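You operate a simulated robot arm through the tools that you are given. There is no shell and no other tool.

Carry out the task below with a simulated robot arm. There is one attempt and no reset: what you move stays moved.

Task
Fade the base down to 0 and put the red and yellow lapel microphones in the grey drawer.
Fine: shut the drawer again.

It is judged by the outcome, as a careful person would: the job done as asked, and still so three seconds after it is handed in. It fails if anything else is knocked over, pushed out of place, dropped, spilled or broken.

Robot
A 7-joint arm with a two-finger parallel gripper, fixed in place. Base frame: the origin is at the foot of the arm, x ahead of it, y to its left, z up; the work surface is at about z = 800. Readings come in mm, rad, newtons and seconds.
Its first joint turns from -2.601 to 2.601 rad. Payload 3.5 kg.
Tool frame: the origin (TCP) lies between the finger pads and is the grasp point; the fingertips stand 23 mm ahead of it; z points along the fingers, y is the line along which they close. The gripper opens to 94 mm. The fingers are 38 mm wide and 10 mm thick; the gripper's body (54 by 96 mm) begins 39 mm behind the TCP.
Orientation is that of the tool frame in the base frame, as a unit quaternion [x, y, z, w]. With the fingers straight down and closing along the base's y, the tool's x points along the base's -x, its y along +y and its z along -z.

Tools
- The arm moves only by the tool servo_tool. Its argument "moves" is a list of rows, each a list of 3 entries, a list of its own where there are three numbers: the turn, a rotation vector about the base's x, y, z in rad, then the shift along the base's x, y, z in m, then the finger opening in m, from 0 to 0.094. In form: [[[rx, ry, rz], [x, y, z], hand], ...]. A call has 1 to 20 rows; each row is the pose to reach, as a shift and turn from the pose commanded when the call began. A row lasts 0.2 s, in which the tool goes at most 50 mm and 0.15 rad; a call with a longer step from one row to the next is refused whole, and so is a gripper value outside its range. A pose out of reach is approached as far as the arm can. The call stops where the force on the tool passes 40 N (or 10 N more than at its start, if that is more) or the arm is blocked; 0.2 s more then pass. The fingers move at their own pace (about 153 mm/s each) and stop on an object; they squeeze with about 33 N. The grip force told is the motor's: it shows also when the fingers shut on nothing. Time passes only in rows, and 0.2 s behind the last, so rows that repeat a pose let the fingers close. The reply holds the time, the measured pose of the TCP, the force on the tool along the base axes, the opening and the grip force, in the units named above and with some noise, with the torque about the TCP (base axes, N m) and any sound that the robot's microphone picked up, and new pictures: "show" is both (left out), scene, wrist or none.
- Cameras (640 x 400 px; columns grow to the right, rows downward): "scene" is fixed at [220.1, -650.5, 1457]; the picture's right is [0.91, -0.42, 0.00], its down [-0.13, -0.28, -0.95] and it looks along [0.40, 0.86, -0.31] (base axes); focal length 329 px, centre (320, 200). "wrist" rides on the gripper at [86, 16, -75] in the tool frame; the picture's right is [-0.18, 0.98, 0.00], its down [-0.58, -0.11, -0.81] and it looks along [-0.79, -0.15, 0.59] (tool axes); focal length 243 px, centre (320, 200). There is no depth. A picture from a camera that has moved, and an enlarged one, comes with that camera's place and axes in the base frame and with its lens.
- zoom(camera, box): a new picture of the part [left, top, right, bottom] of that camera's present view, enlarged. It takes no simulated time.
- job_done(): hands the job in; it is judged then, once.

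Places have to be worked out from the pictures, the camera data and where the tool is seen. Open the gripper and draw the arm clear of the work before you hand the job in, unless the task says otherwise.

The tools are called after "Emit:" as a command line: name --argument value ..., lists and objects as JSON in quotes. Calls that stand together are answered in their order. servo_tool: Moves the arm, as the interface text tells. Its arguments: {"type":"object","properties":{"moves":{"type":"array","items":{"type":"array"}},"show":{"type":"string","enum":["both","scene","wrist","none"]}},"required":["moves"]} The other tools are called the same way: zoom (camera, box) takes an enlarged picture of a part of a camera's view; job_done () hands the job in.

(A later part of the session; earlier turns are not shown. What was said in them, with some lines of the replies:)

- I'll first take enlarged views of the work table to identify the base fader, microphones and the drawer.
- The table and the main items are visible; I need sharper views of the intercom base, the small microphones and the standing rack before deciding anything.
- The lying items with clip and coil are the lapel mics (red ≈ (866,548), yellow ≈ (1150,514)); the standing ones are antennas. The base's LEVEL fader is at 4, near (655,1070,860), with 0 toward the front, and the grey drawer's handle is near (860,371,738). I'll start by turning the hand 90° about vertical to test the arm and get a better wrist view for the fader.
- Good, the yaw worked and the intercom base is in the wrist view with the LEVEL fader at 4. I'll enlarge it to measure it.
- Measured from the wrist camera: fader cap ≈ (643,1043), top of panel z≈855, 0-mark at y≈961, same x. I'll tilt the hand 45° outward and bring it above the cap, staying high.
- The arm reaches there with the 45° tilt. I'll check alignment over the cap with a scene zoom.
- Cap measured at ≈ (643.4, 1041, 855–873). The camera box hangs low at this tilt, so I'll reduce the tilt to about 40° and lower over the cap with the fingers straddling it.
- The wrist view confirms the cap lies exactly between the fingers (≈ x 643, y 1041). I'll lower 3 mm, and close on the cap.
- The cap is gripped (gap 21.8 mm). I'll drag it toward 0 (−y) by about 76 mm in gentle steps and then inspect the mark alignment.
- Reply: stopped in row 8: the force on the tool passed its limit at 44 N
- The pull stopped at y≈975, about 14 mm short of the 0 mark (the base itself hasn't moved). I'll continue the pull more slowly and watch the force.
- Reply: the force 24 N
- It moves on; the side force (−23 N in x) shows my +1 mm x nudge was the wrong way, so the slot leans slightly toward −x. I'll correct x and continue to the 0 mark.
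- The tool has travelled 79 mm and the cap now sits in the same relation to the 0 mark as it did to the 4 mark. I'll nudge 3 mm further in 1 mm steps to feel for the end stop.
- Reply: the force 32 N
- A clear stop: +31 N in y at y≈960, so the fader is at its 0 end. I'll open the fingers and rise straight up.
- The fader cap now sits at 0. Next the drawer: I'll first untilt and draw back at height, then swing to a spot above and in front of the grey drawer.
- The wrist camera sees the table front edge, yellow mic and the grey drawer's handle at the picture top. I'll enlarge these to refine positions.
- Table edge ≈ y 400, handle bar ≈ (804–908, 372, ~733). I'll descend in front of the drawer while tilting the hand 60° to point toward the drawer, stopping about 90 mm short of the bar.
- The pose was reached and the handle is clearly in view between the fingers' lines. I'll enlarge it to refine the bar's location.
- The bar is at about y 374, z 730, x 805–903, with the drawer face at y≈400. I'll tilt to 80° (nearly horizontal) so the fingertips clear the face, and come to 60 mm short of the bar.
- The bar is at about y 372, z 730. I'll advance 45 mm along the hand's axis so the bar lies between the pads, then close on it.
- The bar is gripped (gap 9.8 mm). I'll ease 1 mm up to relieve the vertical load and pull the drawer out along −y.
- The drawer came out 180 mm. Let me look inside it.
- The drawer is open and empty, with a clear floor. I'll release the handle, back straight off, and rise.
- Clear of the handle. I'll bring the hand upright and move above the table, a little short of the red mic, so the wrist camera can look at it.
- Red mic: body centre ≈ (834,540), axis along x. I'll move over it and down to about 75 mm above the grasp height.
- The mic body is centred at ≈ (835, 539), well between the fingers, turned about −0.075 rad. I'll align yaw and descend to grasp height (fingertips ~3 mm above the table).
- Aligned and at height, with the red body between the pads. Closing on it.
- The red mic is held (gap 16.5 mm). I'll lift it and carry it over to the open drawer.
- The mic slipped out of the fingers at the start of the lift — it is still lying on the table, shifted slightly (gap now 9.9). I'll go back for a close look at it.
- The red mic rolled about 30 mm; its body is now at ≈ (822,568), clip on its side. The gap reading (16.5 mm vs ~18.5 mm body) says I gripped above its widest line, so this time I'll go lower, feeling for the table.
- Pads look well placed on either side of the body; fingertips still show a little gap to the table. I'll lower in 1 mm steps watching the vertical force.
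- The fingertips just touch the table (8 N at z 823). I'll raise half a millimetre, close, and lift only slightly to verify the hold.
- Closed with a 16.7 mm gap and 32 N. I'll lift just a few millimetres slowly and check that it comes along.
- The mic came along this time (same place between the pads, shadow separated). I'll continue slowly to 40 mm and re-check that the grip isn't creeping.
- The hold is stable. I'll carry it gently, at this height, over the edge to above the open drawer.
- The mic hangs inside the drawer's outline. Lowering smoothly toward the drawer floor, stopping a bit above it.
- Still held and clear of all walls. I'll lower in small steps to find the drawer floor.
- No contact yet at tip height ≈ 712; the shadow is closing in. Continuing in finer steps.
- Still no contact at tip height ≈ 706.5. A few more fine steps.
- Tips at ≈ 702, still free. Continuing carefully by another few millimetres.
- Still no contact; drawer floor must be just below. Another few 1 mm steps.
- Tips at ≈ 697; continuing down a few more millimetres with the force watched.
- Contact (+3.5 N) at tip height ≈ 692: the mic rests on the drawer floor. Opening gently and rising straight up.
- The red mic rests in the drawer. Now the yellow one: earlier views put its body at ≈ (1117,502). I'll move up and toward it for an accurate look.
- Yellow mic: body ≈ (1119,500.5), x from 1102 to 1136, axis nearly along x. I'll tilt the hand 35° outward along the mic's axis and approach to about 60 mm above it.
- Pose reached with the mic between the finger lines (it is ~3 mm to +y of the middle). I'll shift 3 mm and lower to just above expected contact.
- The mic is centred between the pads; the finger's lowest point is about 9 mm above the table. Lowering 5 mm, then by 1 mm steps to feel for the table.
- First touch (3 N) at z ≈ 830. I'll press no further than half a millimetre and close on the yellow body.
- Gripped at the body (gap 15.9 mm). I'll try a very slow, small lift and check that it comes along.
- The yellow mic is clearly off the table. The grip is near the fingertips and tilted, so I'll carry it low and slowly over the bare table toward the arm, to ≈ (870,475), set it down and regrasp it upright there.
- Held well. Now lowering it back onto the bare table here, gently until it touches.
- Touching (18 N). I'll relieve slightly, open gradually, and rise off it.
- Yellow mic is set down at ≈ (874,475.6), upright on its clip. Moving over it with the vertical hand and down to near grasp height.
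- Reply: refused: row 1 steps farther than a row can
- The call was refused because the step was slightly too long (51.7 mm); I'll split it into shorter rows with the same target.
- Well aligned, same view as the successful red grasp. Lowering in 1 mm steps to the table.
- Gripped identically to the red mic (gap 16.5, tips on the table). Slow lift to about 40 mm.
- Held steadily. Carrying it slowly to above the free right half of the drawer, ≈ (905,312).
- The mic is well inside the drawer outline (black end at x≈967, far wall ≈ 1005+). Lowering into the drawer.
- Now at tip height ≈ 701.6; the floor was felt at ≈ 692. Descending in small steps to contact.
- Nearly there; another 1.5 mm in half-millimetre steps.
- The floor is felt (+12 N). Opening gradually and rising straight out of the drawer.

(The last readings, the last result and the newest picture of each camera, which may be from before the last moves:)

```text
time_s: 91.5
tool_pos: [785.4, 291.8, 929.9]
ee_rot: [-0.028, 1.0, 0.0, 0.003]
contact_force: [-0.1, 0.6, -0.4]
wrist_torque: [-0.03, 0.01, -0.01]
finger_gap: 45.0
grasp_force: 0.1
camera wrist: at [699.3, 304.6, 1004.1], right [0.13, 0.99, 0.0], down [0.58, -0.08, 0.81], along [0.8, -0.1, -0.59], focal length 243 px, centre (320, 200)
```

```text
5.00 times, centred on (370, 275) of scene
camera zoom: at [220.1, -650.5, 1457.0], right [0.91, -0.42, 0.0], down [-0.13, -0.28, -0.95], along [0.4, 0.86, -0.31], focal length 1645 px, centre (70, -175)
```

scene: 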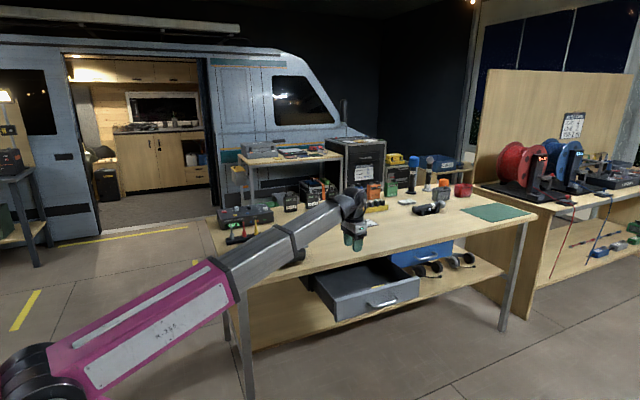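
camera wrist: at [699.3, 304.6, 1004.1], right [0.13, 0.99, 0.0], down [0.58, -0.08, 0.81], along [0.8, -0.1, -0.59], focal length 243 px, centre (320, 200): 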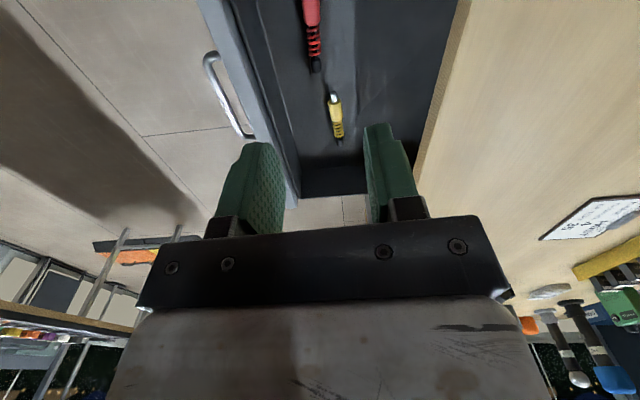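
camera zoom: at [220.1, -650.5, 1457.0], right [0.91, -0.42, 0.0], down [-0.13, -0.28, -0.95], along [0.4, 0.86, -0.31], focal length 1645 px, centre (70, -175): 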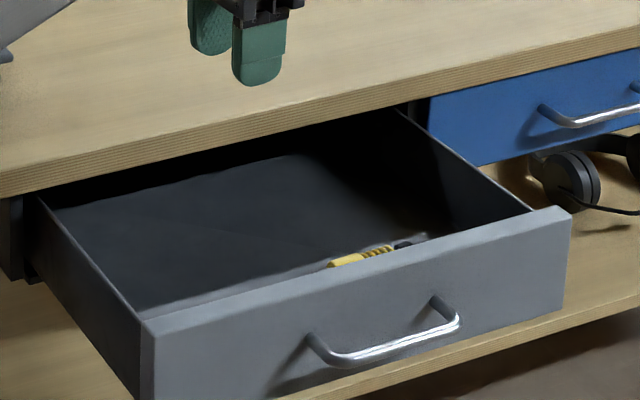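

Both mics lie in the drawer. Now to close it: I'll move out in front of the drawer, close the fingers, and tilt the hand to point at the drawer front.

Emit:
servo_tool --moves '[[[0, 0, -0.011], [0.014, -0.036, 0.014], 0.03], [[0, 0, -0.022], [0.028, -0.072, 0.028], 0.015], [[0, 0, -0.033], [0.042, -0.108, 0.042], 0.0], [[0, 0, -0.044], [0.056, -0.145, 0.056], 0.0], [[0, 0, -0.054], [0.07, -0.182, 0.07], 0.0]]' --show "none"

Emit:
servo_tool --moves '[[[0.14, 0, 0], [0, 0, -0.023], 0.0], [[0.28, 0, 0], [0, 0, -0.046], 0.0], [[0.42, 0, 0], [0, 0, -0.069], 0.0], [[0.56, 0, 0], [0, 0, -0.092], 0.0], [[0.7, 0, 0], [0, 0, -0.115], 0.0], [[0.84, 0, 0], [0, 0, -0.138], 0.0], [[0.98, 0, 0], [0, 0, -0.161], 0.0], [[1.12, 0, 0], [0, 0, -0.184], 0.0], [[1.26, 0, 0], [0, 0, -0.207], 0.0], [[1.396, 0, 0], [0, 0, -0.23], 0.0], [[1.396, 0, 0], [0, 0, -0.23], 0.0]]' --show "both"

Emit:
zoom --camera "wrist" --box '[200, 0, 440, 200]'

```text
time_s: 92.7
tool_pos: [852.8, 111.4, 1006.2]
ee_rot: [-0.001, 1.0, 0.0, 0.004]
contact_force: [-0.9, -0.5, 0.3]
wrist_torque: [0.0, 0.04, 0.01]
finger_gap: 0.0
grasp_force: 33.1
```

```text
time_s: 95.1
tool_pos: [852.7, 112.0, 773.0]
ee_rot: [0.002, 0.765, 0.644, 0.003]
contact_force: [1.2, -0.4, -0.2]
wrist_torque: [0.0, 0.02, -0.01]
finger_gap: 0.0
grasp_force: 33.0
camera wrist: at [765.3, 41.7, 799.5], right [0.18, 0.17, 0.97], down [0.58, -0.82, 0.03], along [0.8, 0.55, -0.24], focal length 243 px, centre (320, 200)
```

scene: 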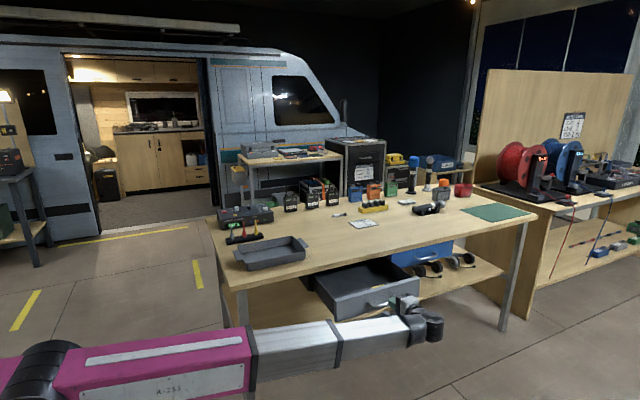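
wrist: 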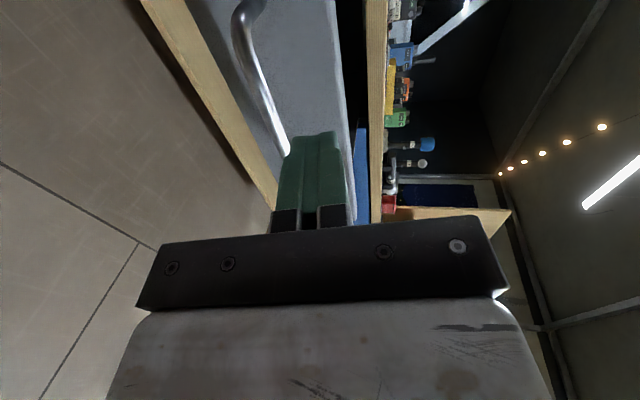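

```text
2.00 times, centred on (320, 100) of wrist
camera zoom: at [765.3, 41.7, 799.5], right [0.18, 0.17, 0.97], down [0.58, -0.82, 0.03], along [0.8, 0.55, -0.24], focal length 485 px, centre (320, 400)
```

zoom: 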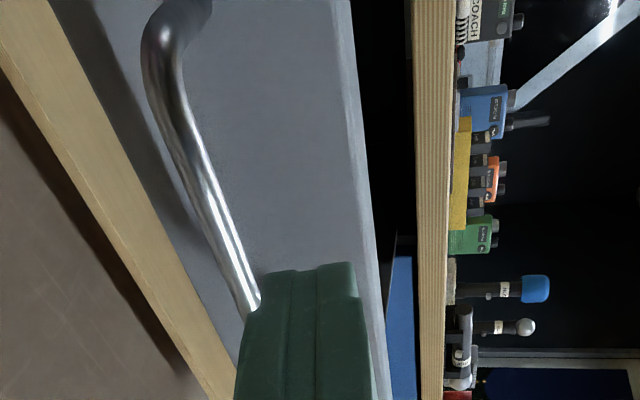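

Fingers closed, pointing at the drawer front. I'll lower 14 mm to be above the handle but on the panel, and advance to near the panel.

Emit:
servo_tool --moves '[[[0, 0, 0], [0.002, 0, -0.007], 0.0], [[0, 0, 0], [0.002, 0, -0.014], 0.0], [[0, 0, 0], [0.002, 0.015, -0.014], 0.0], [[0, 0, 0], [0.002, 0.03, -0.014], 0.0], [[0, 0, 0], [0.002, 0.045, -0.014], 0.0], [[0, 0, 0], [0.002, 0.055, -0.014], 0.0]]' --show "both"

Emit:
zoom --camera "scene" --box '[306, 250, 434, 330]'

Emit:
zoom --camera "wrist" --box '[200, 0, 440, 200]'

```text
time_s: 96.5
tool_pos: [856.1, 166.0, 759.5]
ee_rot: [0.001, 0.766, 0.643, 0.003]
contact_force: [0.4, -0.2, -0.4]
wrist_torque: [0.01, 0.0, 0.02]
finger_gap: 0.0
grasp_force: 33.3
camera wrist: at [769.2, 95.5, 787.3], right [0.18, 0.17, 0.97], down [0.58, -0.82, 0.03], along [0.8, 0.55, -0.25], focal length 243 px, centre (320, 200)
```

scene: 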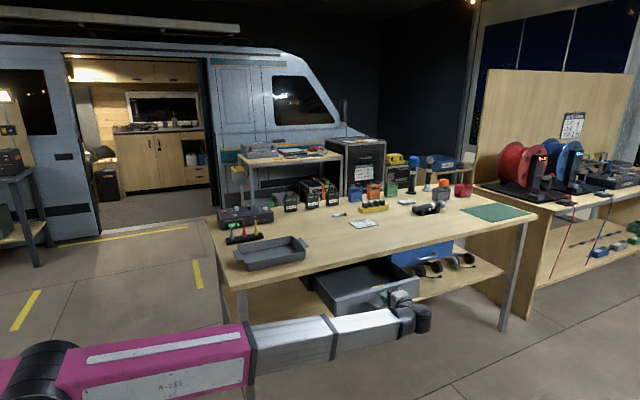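
wrist: 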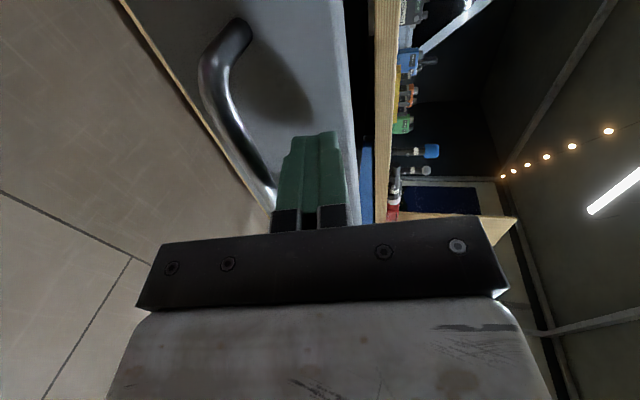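

```text
5.00 times, centred on (370, 290) of scene
camera zoom: at [220.1, -650.5, 1457.0], right [0.91, -0.42, 0.0], down [-0.13, -0.28, -0.95], along [0.4, 0.86, -0.31], focal length 1645 px, centre (70, -250)
```

zoom: 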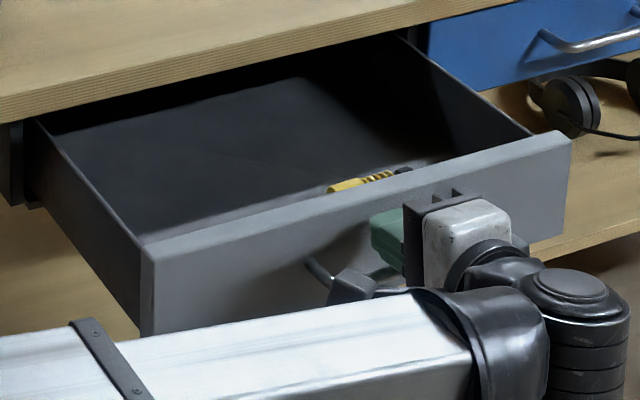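

```text
2.00 times, centred on (320, 100) of wrist
camera zoom: at [769.2, 95.5, 787.3], right [0.18, 0.17, 0.97], down [0.58, -0.82, 0.03], along [0.8, 0.55, -0.25], focal length 485 px, centre (320, 400)
```

zoom: 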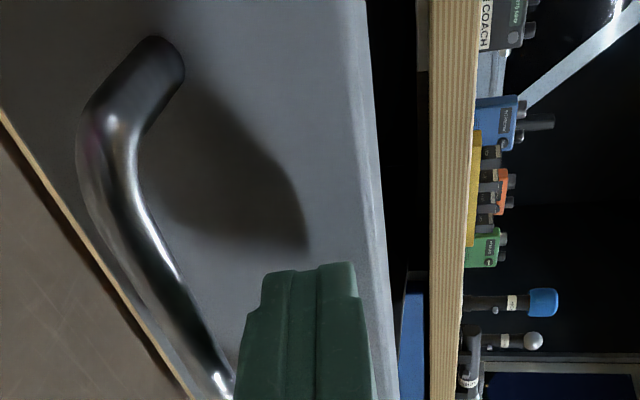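

The fingertip is ~20 mm from the panel, above the handle. Pushing forward slowly.

Emit:
servo_tool --moves '[[[0, 0, 0], [0, 0.008, 0], 0.0], [[0, 0, 0], [0, 0.014, 0], 0.0], [[0, 0, 0], [0, 0.019, 0], 0.0], [[0, 0, 0], [0, 0.023, 0], 0.0], [[0, 0, 0], [0, 0.027, 0], 0.0], [[0, 0, 0], [0, 0.031, 0], 0.0], [[0, 0, 0], [0, 0.036, 0], 0.0], [[0, 0, 0], [0, 0.042, 0], 0.0], [[0, 0, 0], [0, 0.048, 0], 0.0], [[0, 0, 0], [0, 0.055, 0], 0.0], [[0, 0, 0], [0, 0.062, 0], 0.0]]' --show "both"

Emit:
zoom --camera "scene" --box '[306, 245, 434, 325]'

```text
time_s: 98.9
tool_pos: [856.0, 229.8, 759.8]
ee_rot: [0.001, 0.766, 0.643, 0.004]
contact_force: [-0.5, -0.9, -0.4]
wrist_torque: [0.01, 0.02, 0.02]
finger_gap: 0.1
grasp_force: 33.0
camera wrist: at [769.3, 160.0, 787.6], right [0.18, 0.17, 0.97], down [0.58, -0.82, 0.03], along [0.8, 0.55, -0.25], focal length 243 px, centre (320, 200)
```

scene: 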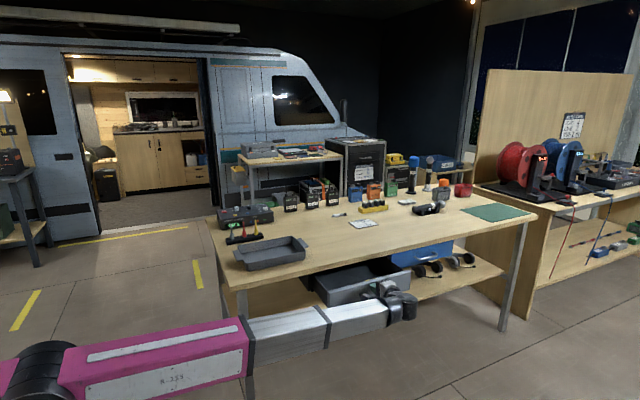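
wrist: 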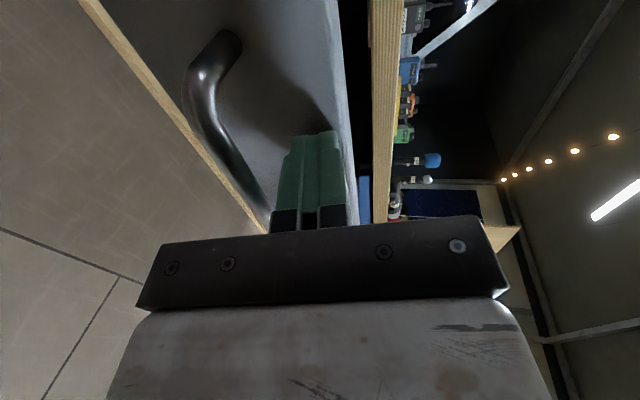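

```text
5.00 times, centred on (370, 285) of scene
camera zoom: at [220.1, -650.5, 1457.0], right [0.91, -0.42, 0.0], down [-0.13, -0.28, -0.95], along [0.4, 0.86, -0.31], focal length 1645 px, centre (70, -225)
```

zoom: 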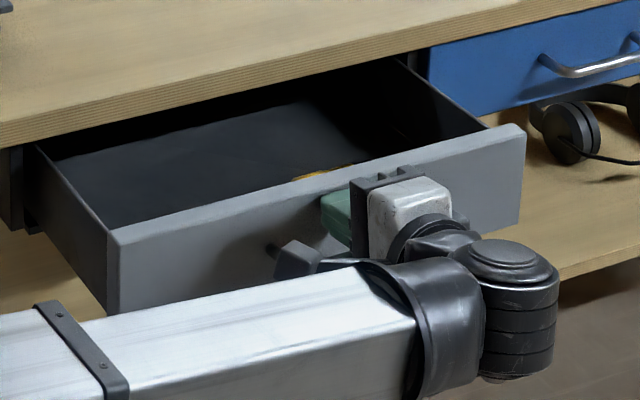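

The drawer is gliding in under light contact (panel now at y≈252). Continuing at a steady pace to y≈385.

Emit:
servo_tool --moves '[[[0, 0, 0], [0, 0.006, 0], 0.0], [[0, 0, 0], [0, 0.013, 0], 0.0], [[0, 0, 0], [0, 0.021, 0], 0.0], [[0, 0, 0], [0, 0.029, 0], 0.0], [[0, 0, 0], [0, 0.037, 0], 0.0], [[0, 0, 0], [0, 0.045, 0], 0.0], [[0, 0, 0], [0, 0.053, 0], 0.0], [[0, 0, 0], [0, 0.061, 0], 0.0], [[0, 0, 0], [0, 0.069, 0], 0.0], [[0, 0, 0], [0, 0.077, 0], 0.0], [[0, 0, 0], [0, 0.085, 0], 0.0], [[0, 0, 0], [0, 0.093, 0], 0.0], [[0, 0, 0], [0, 0.1, 0], 0.0], [[0, 0, 0], [0, 0.107, 0], 0.0], [[0, 0, 0], [0, 0.114, 0], 0.0], [[0, 0, 0], [0, 0.12, 0], 0.0], [[0, 0, 0], [0, 0.126, 0], 0.0], [[0, 0, 0], [0, 0.131, 0], 0.0]]' --show "both"

Emit:
zoom --camera "scene" --box '[306, 235, 434, 315]'

```text
time_s: 102.7
tool_pos: [856.6, 361.0, 760.2]
ee_rot: [0.001, 0.766, 0.642, 0.003]
contact_force: [0.0, -0.2, -1.2]
wrist_torque: [0.0, -0.04, 0.04]
finger_gap: 0.0
grasp_force: 32.9
camera wrist: at [768.6, 291.0, 787.3], right [0.18, 0.17, 0.97], down [0.58, -0.82, 0.03], along [0.8, 0.55, -0.25], focal length 243 px, centre (320, 200)
```

scene: 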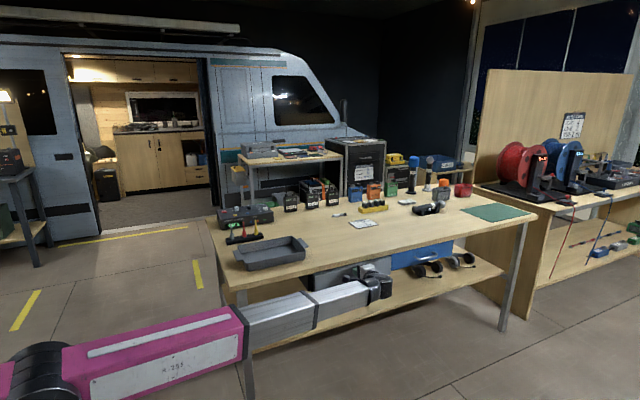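
wrist: 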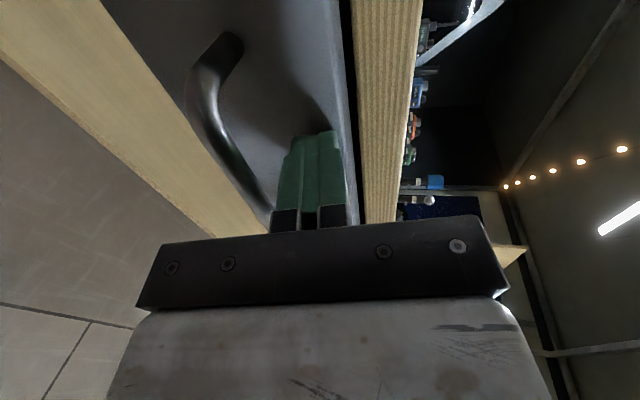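

```text
5.00 times, centred on (370, 275) of scene
camera zoom: at [220.1, -650.5, 1457.0], right [0.91, -0.42, 0.0], down [-0.13, -0.28, -0.95], along [0.4, 0.86, -0.31], focal length 1645 px, centre (70, -175)
```

zoom: 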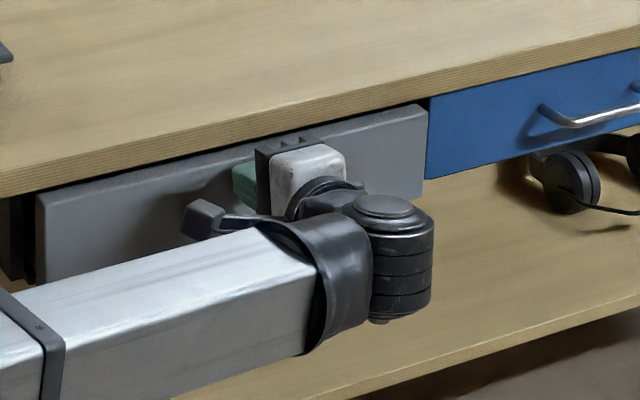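

Panel at y≈384, nearly shut. Final gentle push in small steps until the stop is felt.

Emit:
servo_tool --moves '[[[0, 0, 0], [0, 0.004, 0], 0.0], [[0, 0, 0], [0, 0.008, 0], 0.0], [[0, 0, 0], [0, 0.011, 0], 0.0], [[0, 0, 0], [0, 0.014, 0], 0.0], [[0, 0, 0], [0, 0.016, 0], 0.0], [[0, 0, 0], [0, 0.018, 0], 0.0], [[0, 0, 0], [0, 0.02, 0], 0.0]]' --show "both"

Emit:
zoom --camera "scene" --box '[306, 235, 434, 315]'

```text
time_s: 104.3
tool_pos: [856.7, 380.7, 760.9]
ee_rot: [0.001, 0.766, 0.643, 0.003]
contact_force: [0.0, -0.4, 1.0]
wrist_torque: [-0.01, 0.01, 0.0]
finger_gap: 0.1
grasp_force: 32.8
camera wrist: at [768.5, 310.6, 788.1], right [0.18, 0.17, 0.97], down [0.58, -0.82, 0.03], along [0.8, 0.55, -0.25], focal length 243 px, centre (320, 200)
```

scene: 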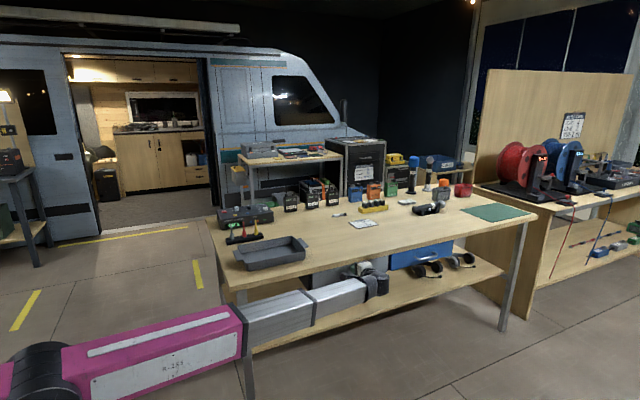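
wrist: 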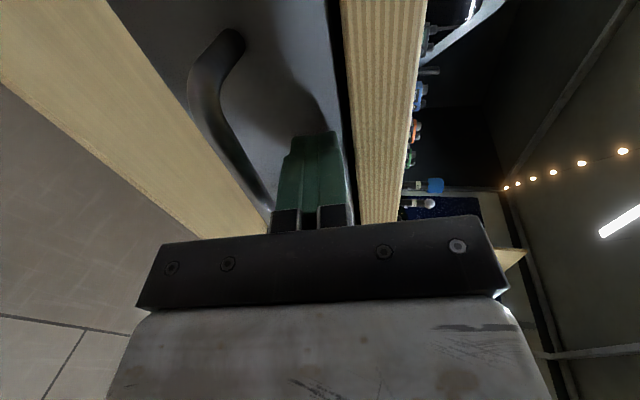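

```text
5.00 times, centred on (370, 275) of scene
camera zoom: at [220.1, -650.5, 1457.0], right [0.91, -0.42, 0.0], down [-0.13, -0.28, -0.95], along [0.4, 0.86, -0.31], focal length 1645 px, centre (70, -175)
```

zoom: 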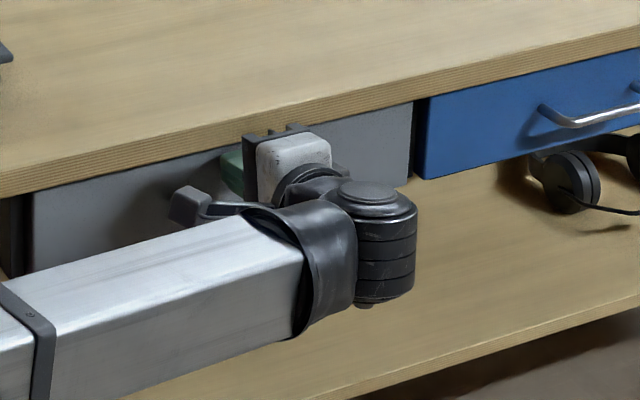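

The panel matches its original closed position within a pixel. I'll push a bit more in 1 mm steps to feel the end stop.

Emit:
servo_tool --moves '[[[0, 0, 0], [0, 0.001, 0], 0.0], [[0, 0, 0], [0, 0.002, 0], 0.0], [[0, 0, 0], [0, 0.003, 0], 0.0]]' --show "none"

```text
time_s: 105.1
tool_pos: [854.6, 383.2, 758.7]
ee_rot: [0.001, 0.766, 0.643, 0.004]
contact_force: [1.2, 0.6, -0.5]
wrist_torque: [-0.01, 0.0, 0.04]
finger_gap: 0.0
grasp_force: 33.1
```

No resistance yet. Checking the panel against the table edge before continuing.

Emit:
servo_tool --moves '[[[0, 0, 0], [0, 0.001, 0], 0.0], [[0, 0, 0], [0, 0.002, 0], 0.0]]' --show "both"

Emit:
zoom --camera "scene" --box '[300, 240, 396, 300]'

Emit:
zoom --camera "wrist" --box '[200, 0, 440, 200]'

```text
time_s: 105.7
tool_pos: [855.8, 384.0, 760.4]
ee_rot: [0.001, 0.766, 0.643, 0.003]
contact_force: [-5.0, -10.7, 1.4]
wrist_torque: [0.07, -0.04, 0.34]
finger_gap: 0.0
grasp_force: 32.8
camera wrist: at [769.1, 314.1, 787.7], right [0.18, 0.17, 0.97], down [0.58, -0.82, 0.03], along [0.8, 0.55, -0.25], focal length 243 px, centre (320, 200)
```

scene: 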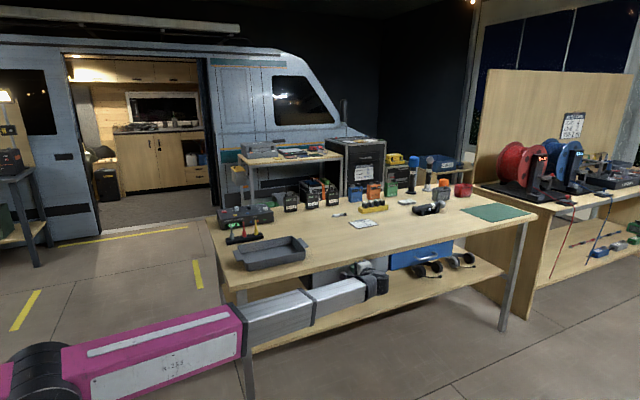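
wrist: 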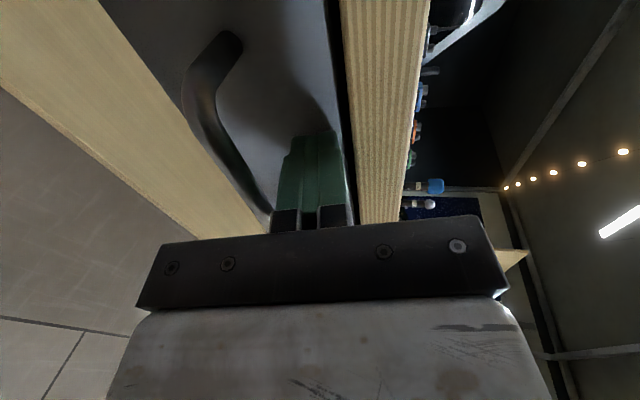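

```text
6.67 times, centred on (348, 270) of scene
camera zoom: at [220.1, -650.5, 1457.0], right [0.91, -0.42, 0.0], down [-0.13, -0.28, -0.95], along [0.4, 0.86, -0.31], focal length 2193 px, centre (133, -267)
```

zoom: 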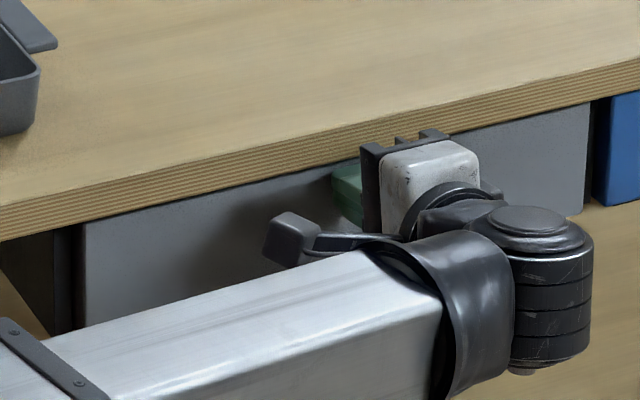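

```text
2.00 times, centred on (320, 100) of wrist
camera zoom: at [769.1, 314.1, 787.7], right [0.18, 0.17, 0.97], down [0.58, -0.82, 0.03], along [0.8, 0.55, -0.25], focal length 485 px, centre (320, 400)
```

zoom: 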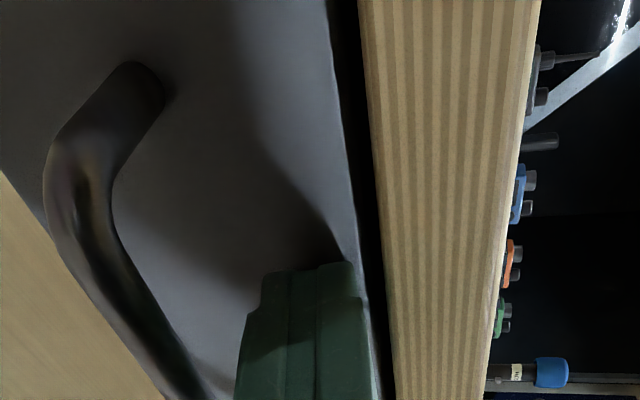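

Stop felt (−11 N) and the panel's edges coincide exactly with the original closed view. Backing straight off, then rising and opening the gripper.

Emit:
servo_tool --moves '[[[0, 0, 0], [0, -0.008, 0], 0.0], [[0, 0, 0], [0, -0.025, 0.002], 0.0], [[0, 0, 0], [0, -0.055, 0.004], 0.0], [[0, 0, 0], [0, -0.09, 0.006], 0.0], [[0, 0, 0], [0, -0.13, 0.01], 0.0], [[0, 0, 0], [0, -0.17, 0.02], 0.03], [[0, 0, 0], [0, -0.2, 0.05], 0.06], [[0, 0, 0], [0, -0.21, 0.09], 0.08], [[0, 0, 0], [0, -0.21, 0.135], 0.08], [[0, 0, 0], [0, -0.21, 0.18], 0.08], [[0, 0, 0], [0, -0.21, 0.225], 0.08], [[0, 0, 0], [0, -0.21, 0.26], 0.08]]' --show "both"

Emit:
zoom --camera "scene" --box '[300, 240, 396, 300]'

```text
time_s: 108.3
tool_pos: [857.3, 173.8, 1022.7]
ee_rot: [0.002, 0.766, 0.643, 0.004]
contact_force: [-0.4, -0.4, 0.7]
wrist_torque: [-0.02, 0.0, 0.0]
finger_gap: 80.1
grasp_force: 0.0
camera wrist: at [770.7, 104.7, 1050.5], right [0.18, 0.17, 0.97], down [0.58, -0.82, 0.03], along [0.8, 0.55, -0.25], focal length 243 px, centre (320, 200)
```

scene: 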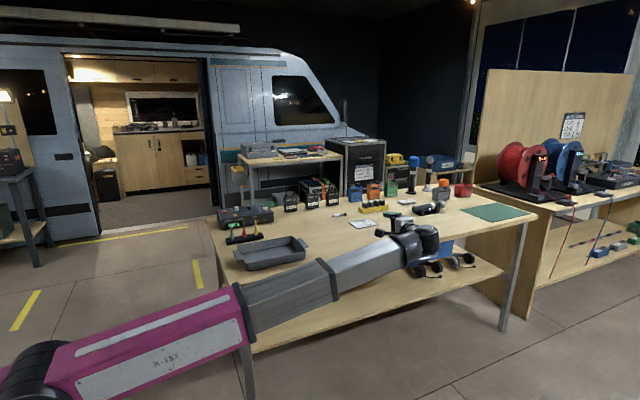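
wrist: 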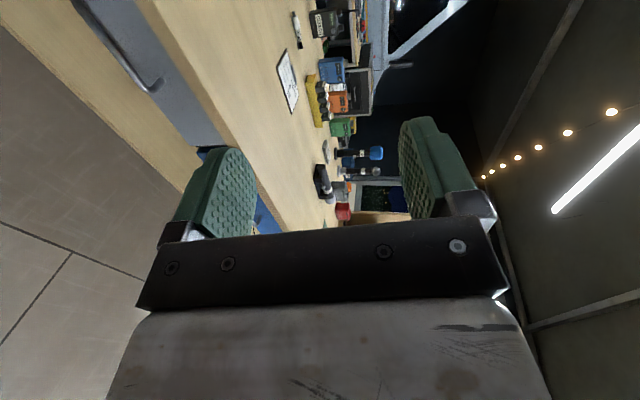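

```text
6.67 times, centred on (348, 270) of scene
camera zoom: at [220.1, -650.5, 1457.0], right [0.91, -0.42, 0.0], down [-0.13, -0.28, -0.95], along [0.4, 0.86, -0.31], focal length 2193 px, centre (133, -267)
```

zoom: 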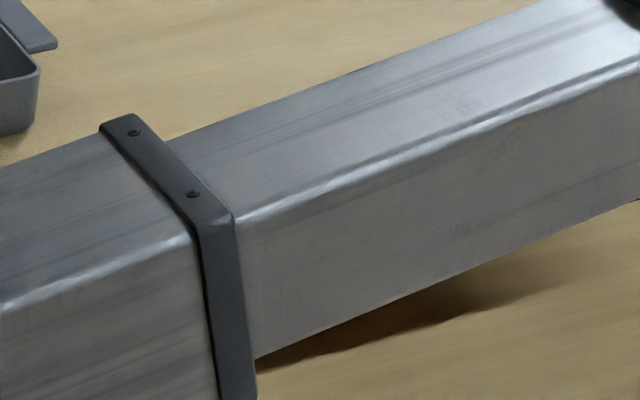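

Hand is clear and open. I'll swing the arm further away from the table and bring the hand upright, then verify everything in the scene view.

Emit:
servo_tool --moves '[[[-0.14, 0, 0], [-0.01, -0.03, 0.01], 0.08], [[-0.28, 0, 0], [-0.02, -0.065, 0.02], 0.08], [[-0.42, 0, 0], [-0.03, -0.105, 0.03], 0.08], [[-0.56, 0, 0], [-0.04, -0.145, 0.03], 0.08], [[-0.7, 0, 0], [-0.05, -0.185, 0.03], 0.08], [[-0.84, 0, 0], [-0.06, -0.225, 0.03], 0.08], [[-0.98, 0, 0], [-0.07, -0.265, 0.03], 0.08], [[-1.12, 0, 0], [-0.08, -0.305, 0.03], 0.08], [[-1.26, 0, 0], [-0.09, -0.345, 0.03], 0.08], [[-1.396, 0, 0], [-0.1, -0.385, 0.03], 0.08], [[-1.396, 0, 0], [-0.11, -0.425, 0.03], 0.08], [[-1.396, 0, 0], [-0.12, -0.46, 0.03], 0.08]]' --show "scene"

Emit:
zoom --camera "scene" --box '[300, 240, 396, 300]'

Emit:
zoom --camera "scene" --box '[210, 180, 306, 240]'

Emit:
zoom --camera "scene" --box '[320, 150, 480, 250]'

```text
time_s: 109.7
tool_pos: [799.0, -40.2, 1050.2]
ee_rot: [0.013, 0.955, 0.296, 0.003]
contact_force: [4.3, 14.0, -0.6]
wrist_torque: [-1.22, 0.36, -1.28]
finger_gap: 80.0
grasp_force: 0.1
stopped in row 6: the force on the tool passed its limit at 86 N (the readings are from after the stop); the commanded pose is now the measured one
```

scene: 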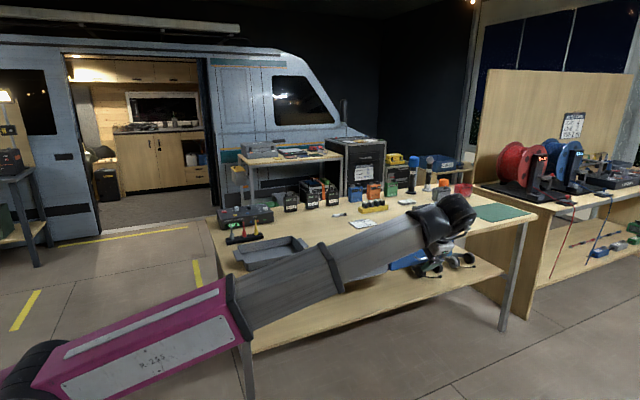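

```text
6.67 times, centred on (348, 270) of scene
camera zoom: at [220.1, -650.5, 1457.0], right [0.91, -0.42, 0.0], down [-0.13, -0.28, -0.95], along [0.4, 0.86, -0.31], focal length 2193 px, centre (133, -267)
```

zoom: 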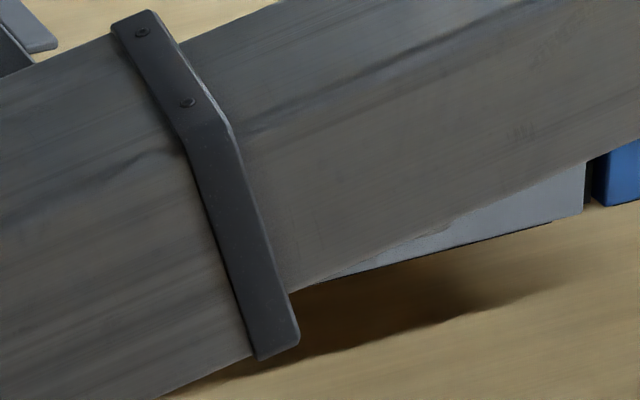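

```text
6.67 times, centred on (258, 210) of scene
camera zoom: at [220.1, -650.5, 1457.0], right [0.91, -0.42, 0.0], down [-0.13, -0.28, -0.95], along [0.4, 0.86, -0.31], focal length 2193 px, centre (733, 133)
```

zoom: 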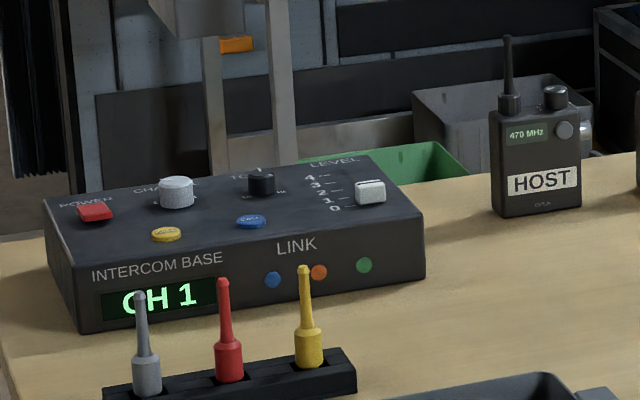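

```text
4.00 times, centred on (400, 200) of scene
camera zoom: at [220.1, -650.5, 1457.0], right [0.91, -0.42, 0.0], down [-0.13, -0.28, -0.95], along [0.4, 0.86, -0.31], focal length 1316 px, centre (0, 200)
```

zoom: 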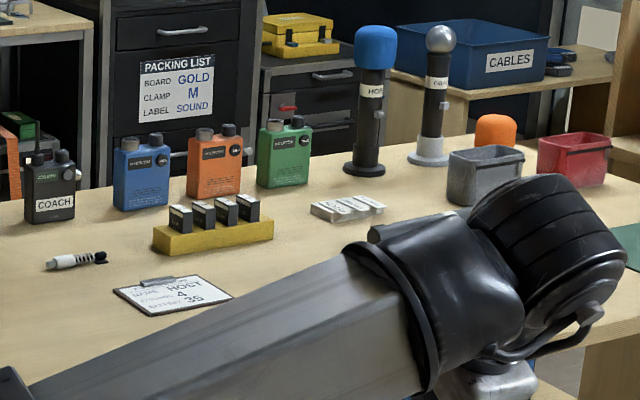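

The move stopped on a force spike in mid-air in front of the table; I need to see what's near the hand before doing anything.

Emit:
zoom --camera "wrist" --box '[0, 0, 640, 400]'

Emit:
zoom --camera "scene" --box '[320, 170, 520, 295]'

Emit:
zoom --camera "scene" --box '[0, 240, 260, 400]'

```text
1.00 times, centred on (320, 200) of wrist (not enlarged: the box is as wide or as high as the picture)
camera zoom: at [712.5, -65.7, 1121.0], right [0.21, 0.8, 0.56], down [0.57, -0.56, 0.6], along [0.8, 0.19, -0.57], focal length 243 px, centre (320, 200)
```

zoom: 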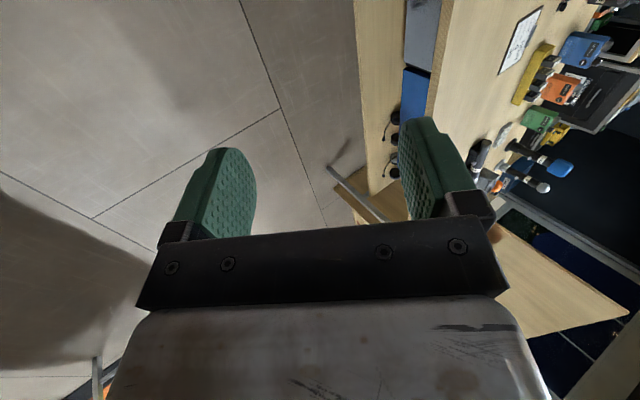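

```text
3.20 times, centred on (420, 232) of scene
camera zoom: at [220.1, -650.5, 1457.0], right [0.91, -0.42, 0.0], down [-0.13, -0.28, -0.95], along [0.4, 0.86, -0.31], focal length 1053 px, centre (0, 96)
```

zoom: 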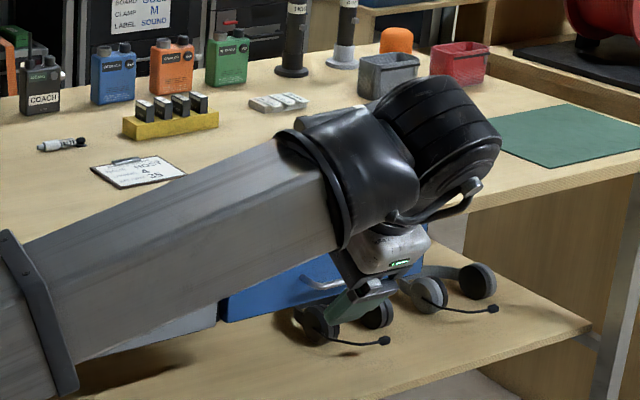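

```text
2.46 times, centred on (130, 320) of scene
camera zoom: at [220.1, -650.5, 1457.0], right [0.91, -0.42, 0.0], down [-0.13, -0.28, -0.95], along [0.4, 0.86, -0.31], focal length 810 px, centre (788, -95)
```

zoom: 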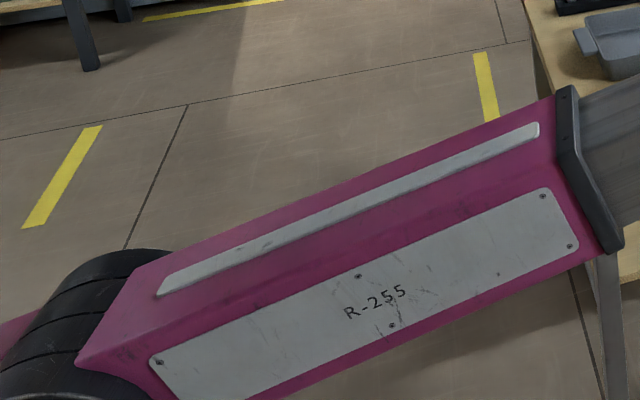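

Nothing touches the hand in either view; it looks like a wrist reconfiguration jolt in free air. I'll hold still for a moment and read the force.

Emit:
servo_tool --moves '[[[0, 0, 0], [0, 0, 0], 0.08], [[0, 0, 0], [0, 0, 0.005], 0.08]]' --show "both"

```text
time_s: 110.3
tool_pos: [799.6, -38.8, 1056.4]
ee_rot: [0.013, 0.955, 0.297, 0.003]
contact_force: [12.7, 25.5, -13.9]
wrist_torque: [-1.44, -0.37, -2.04]
finger_gap: 80.0
grasp_force: 0.0
camera wrist: at [713.3, -65.8, 1126.6], right [0.21, 0.8, 0.56], down [0.57, -0.56, 0.6], along [0.8, 0.19, -0.57], focal length 243 px, centre (320, 200)
```

scene: 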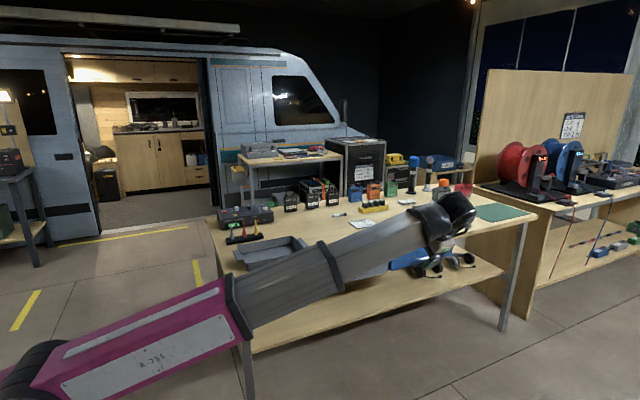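
wrist: 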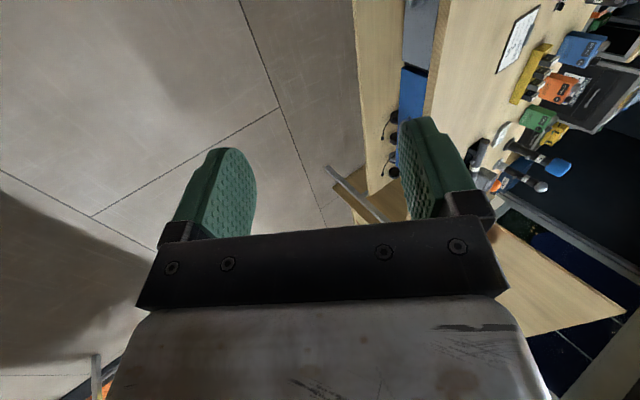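

The residual force points away from the forearm: the wrist camera is brushing the arm's own forearm in this turned posture, not the surroundings. I'll retrace the path to release it.

Emit:
servo_tool --moves '[[[0.07, 0, 0], [0.005, 0.02, -0.005], 0.08], [[0.2, 0, 0], [0.015, 0.06, -0.01], 0.08], [[0.34, 0, 0], [0.025, 0.1, -0.02], 0.08], [[0.48, 0, 0], [0.035, 0.14, -0.02], 0.08], [[0.6, 0, 0], [0.045, 0.18, -0.02], 0.08]]' --show "both"

```text
time_s: 111.5
tool_pos: [846.6, 141.2, 1032.9]
ee_rot: [0.012, 0.824, 0.566, -0.002]
contact_force: [-0.1, 0.6, 1.0]
wrist_torque: [0.01, 0.01, -0.01]
finger_gap: 79.9
grasp_force: 0.1
camera wrist: at [758.9, 79.7, 1075.4], right [0.21, 0.35, 0.91], down [0.57, -0.8, 0.18], along [0.8, 0.48, -0.36], focal length 243 px, centre (320, 200)
```

scene: 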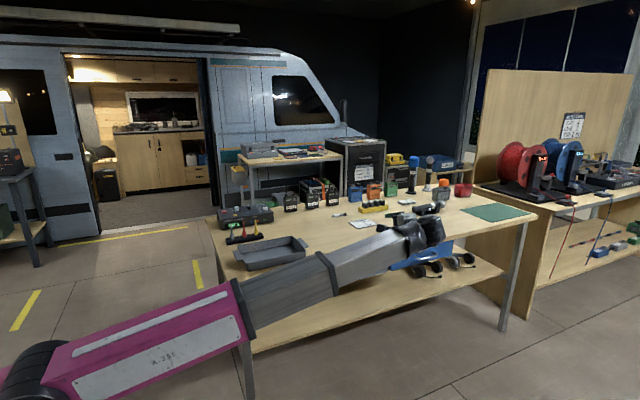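
wrist: 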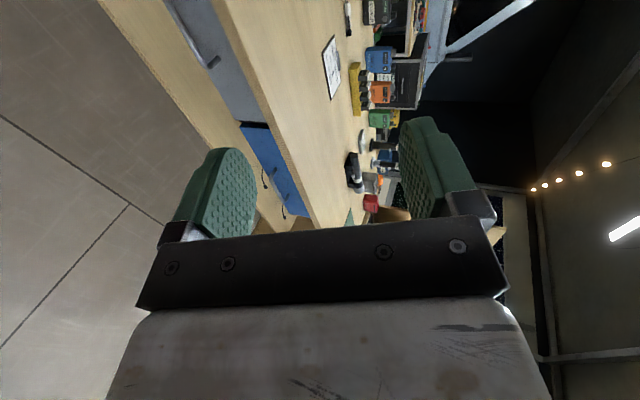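

Released; forces are zero. I'll take the previously proven route: upright the hand while moving up over the free part of the table.

Emit:
servo_tool --moves '[[[-0.134, 0, 0], [-0.012, 0.04, 0.005], 0.08], [[-0.268, 0, 0], [-0.024, 0.08, 0.01], 0.08], [[-0.401, 0, 0], [-0.036, 0.12, 0.015], 0.08], [[-0.535, 0, 0], [-0.048, 0.16, 0.02], 0.08], [[-0.669, 0, 0], [-0.06, 0.2, 0.025], 0.08], [[-0.803, 0, 0], [-0.072, 0.24, 0.03], 0.08], [[-0.936, 0, 0], [-0.084, 0.28, 0.035], 0.08], [[-1.07, 0, 0], [-0.096, 0.32, 0.04], 0.08], [[-1.204, 0, 0], [-0.106, 0.36, 0.045], 0.08]]' --show "both"

Emit:
zoom --camera "scene" --box '[300, 240, 396, 300]'

```text
time_s: 113.5
tool_pos: [736.7, 501.4, 1079.9]
ee_rot: [0.011, 1.0, -0.002, 0.005]
contact_force: [-0.6, -0.6, -0.2]
wrist_torque: [-0.02, 0.04, -0.01]
finger_gap: 79.8
grasp_force: 0.0
camera wrist: at [649.7, 519.8, 1152.9], right [0.21, 0.98, 0.0], down [0.57, -0.12, 0.81], along [0.8, -0.17, -0.58], focal length 243 px, centre (320, 200)
```

scene: 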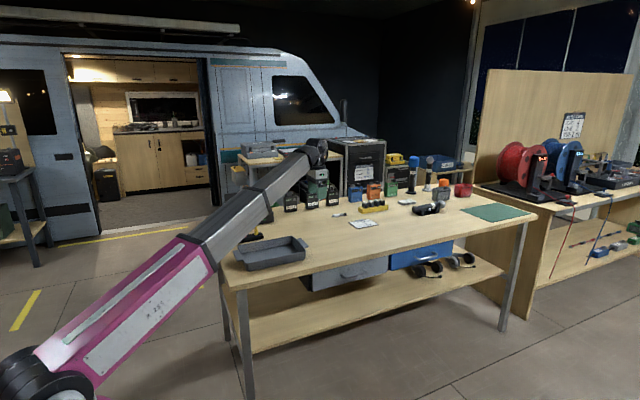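
wrist: 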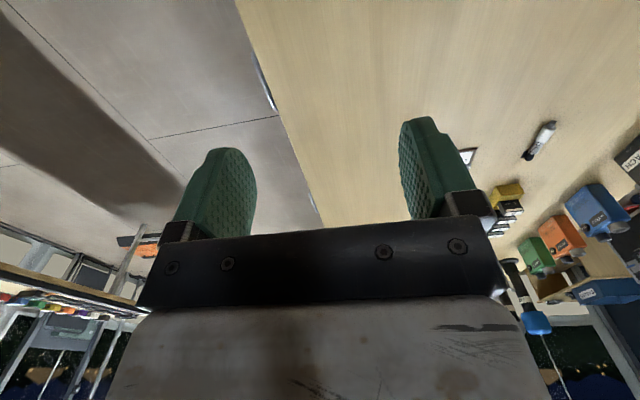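

```text
6.67 times, centred on (348, 270) of scene
camera zoom: at [220.1, -650.5, 1457.0], right [0.91, -0.42, 0.0], down [-0.13, -0.28, -0.95], along [0.4, 0.86, -0.31], focal length 2193 px, centre (133, -267)
```

zoom: 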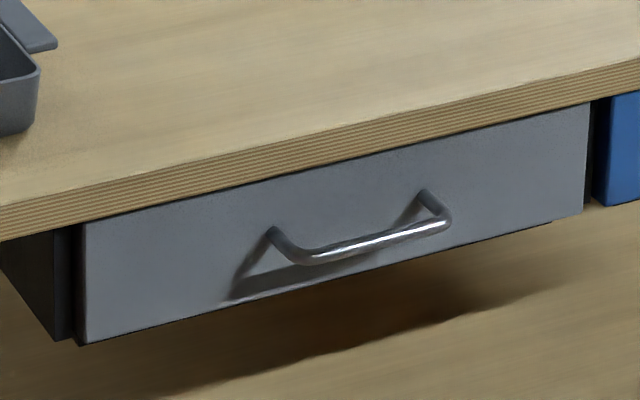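

The drawer is shut exactly as at the start, with both mics inside. The fader is at its 0 stop, the other items are in place, and the gripper is open and well above the table, so I'm handing in.

Emit:
job_done

```text
The job is handed in.
```

The intercom base's LEVEL fader is down at 0, both the red and yellow lapel microphones are in the grey drawer, and the drawer is shut again.

- **Fader:** it was pulled down until it hit its end stop, and it lines up with the 0 mark.
- **Red microphone:** it slipped out of the fingers on the first lift and rolled about 30 mm on the table. I picked it up again and lowered it onto the drawer floor. It showed no visible damage.
- **Yellow microphone:** it lay far out, so I carried it in low over the table and set it down. I then regrasped it upright and lowered it into the drawer.
- **Drawer:** the front sits exactly where it did at the start, and I felt it reach its stop.

While I was drawing the arm clear, the hand's camera pressed against the arm's own forearm and stopped the move. I backed it off and took another route; neither camera showed it touching anything else. Everything else on the table still looks in place. The gripper is open and well above the table.
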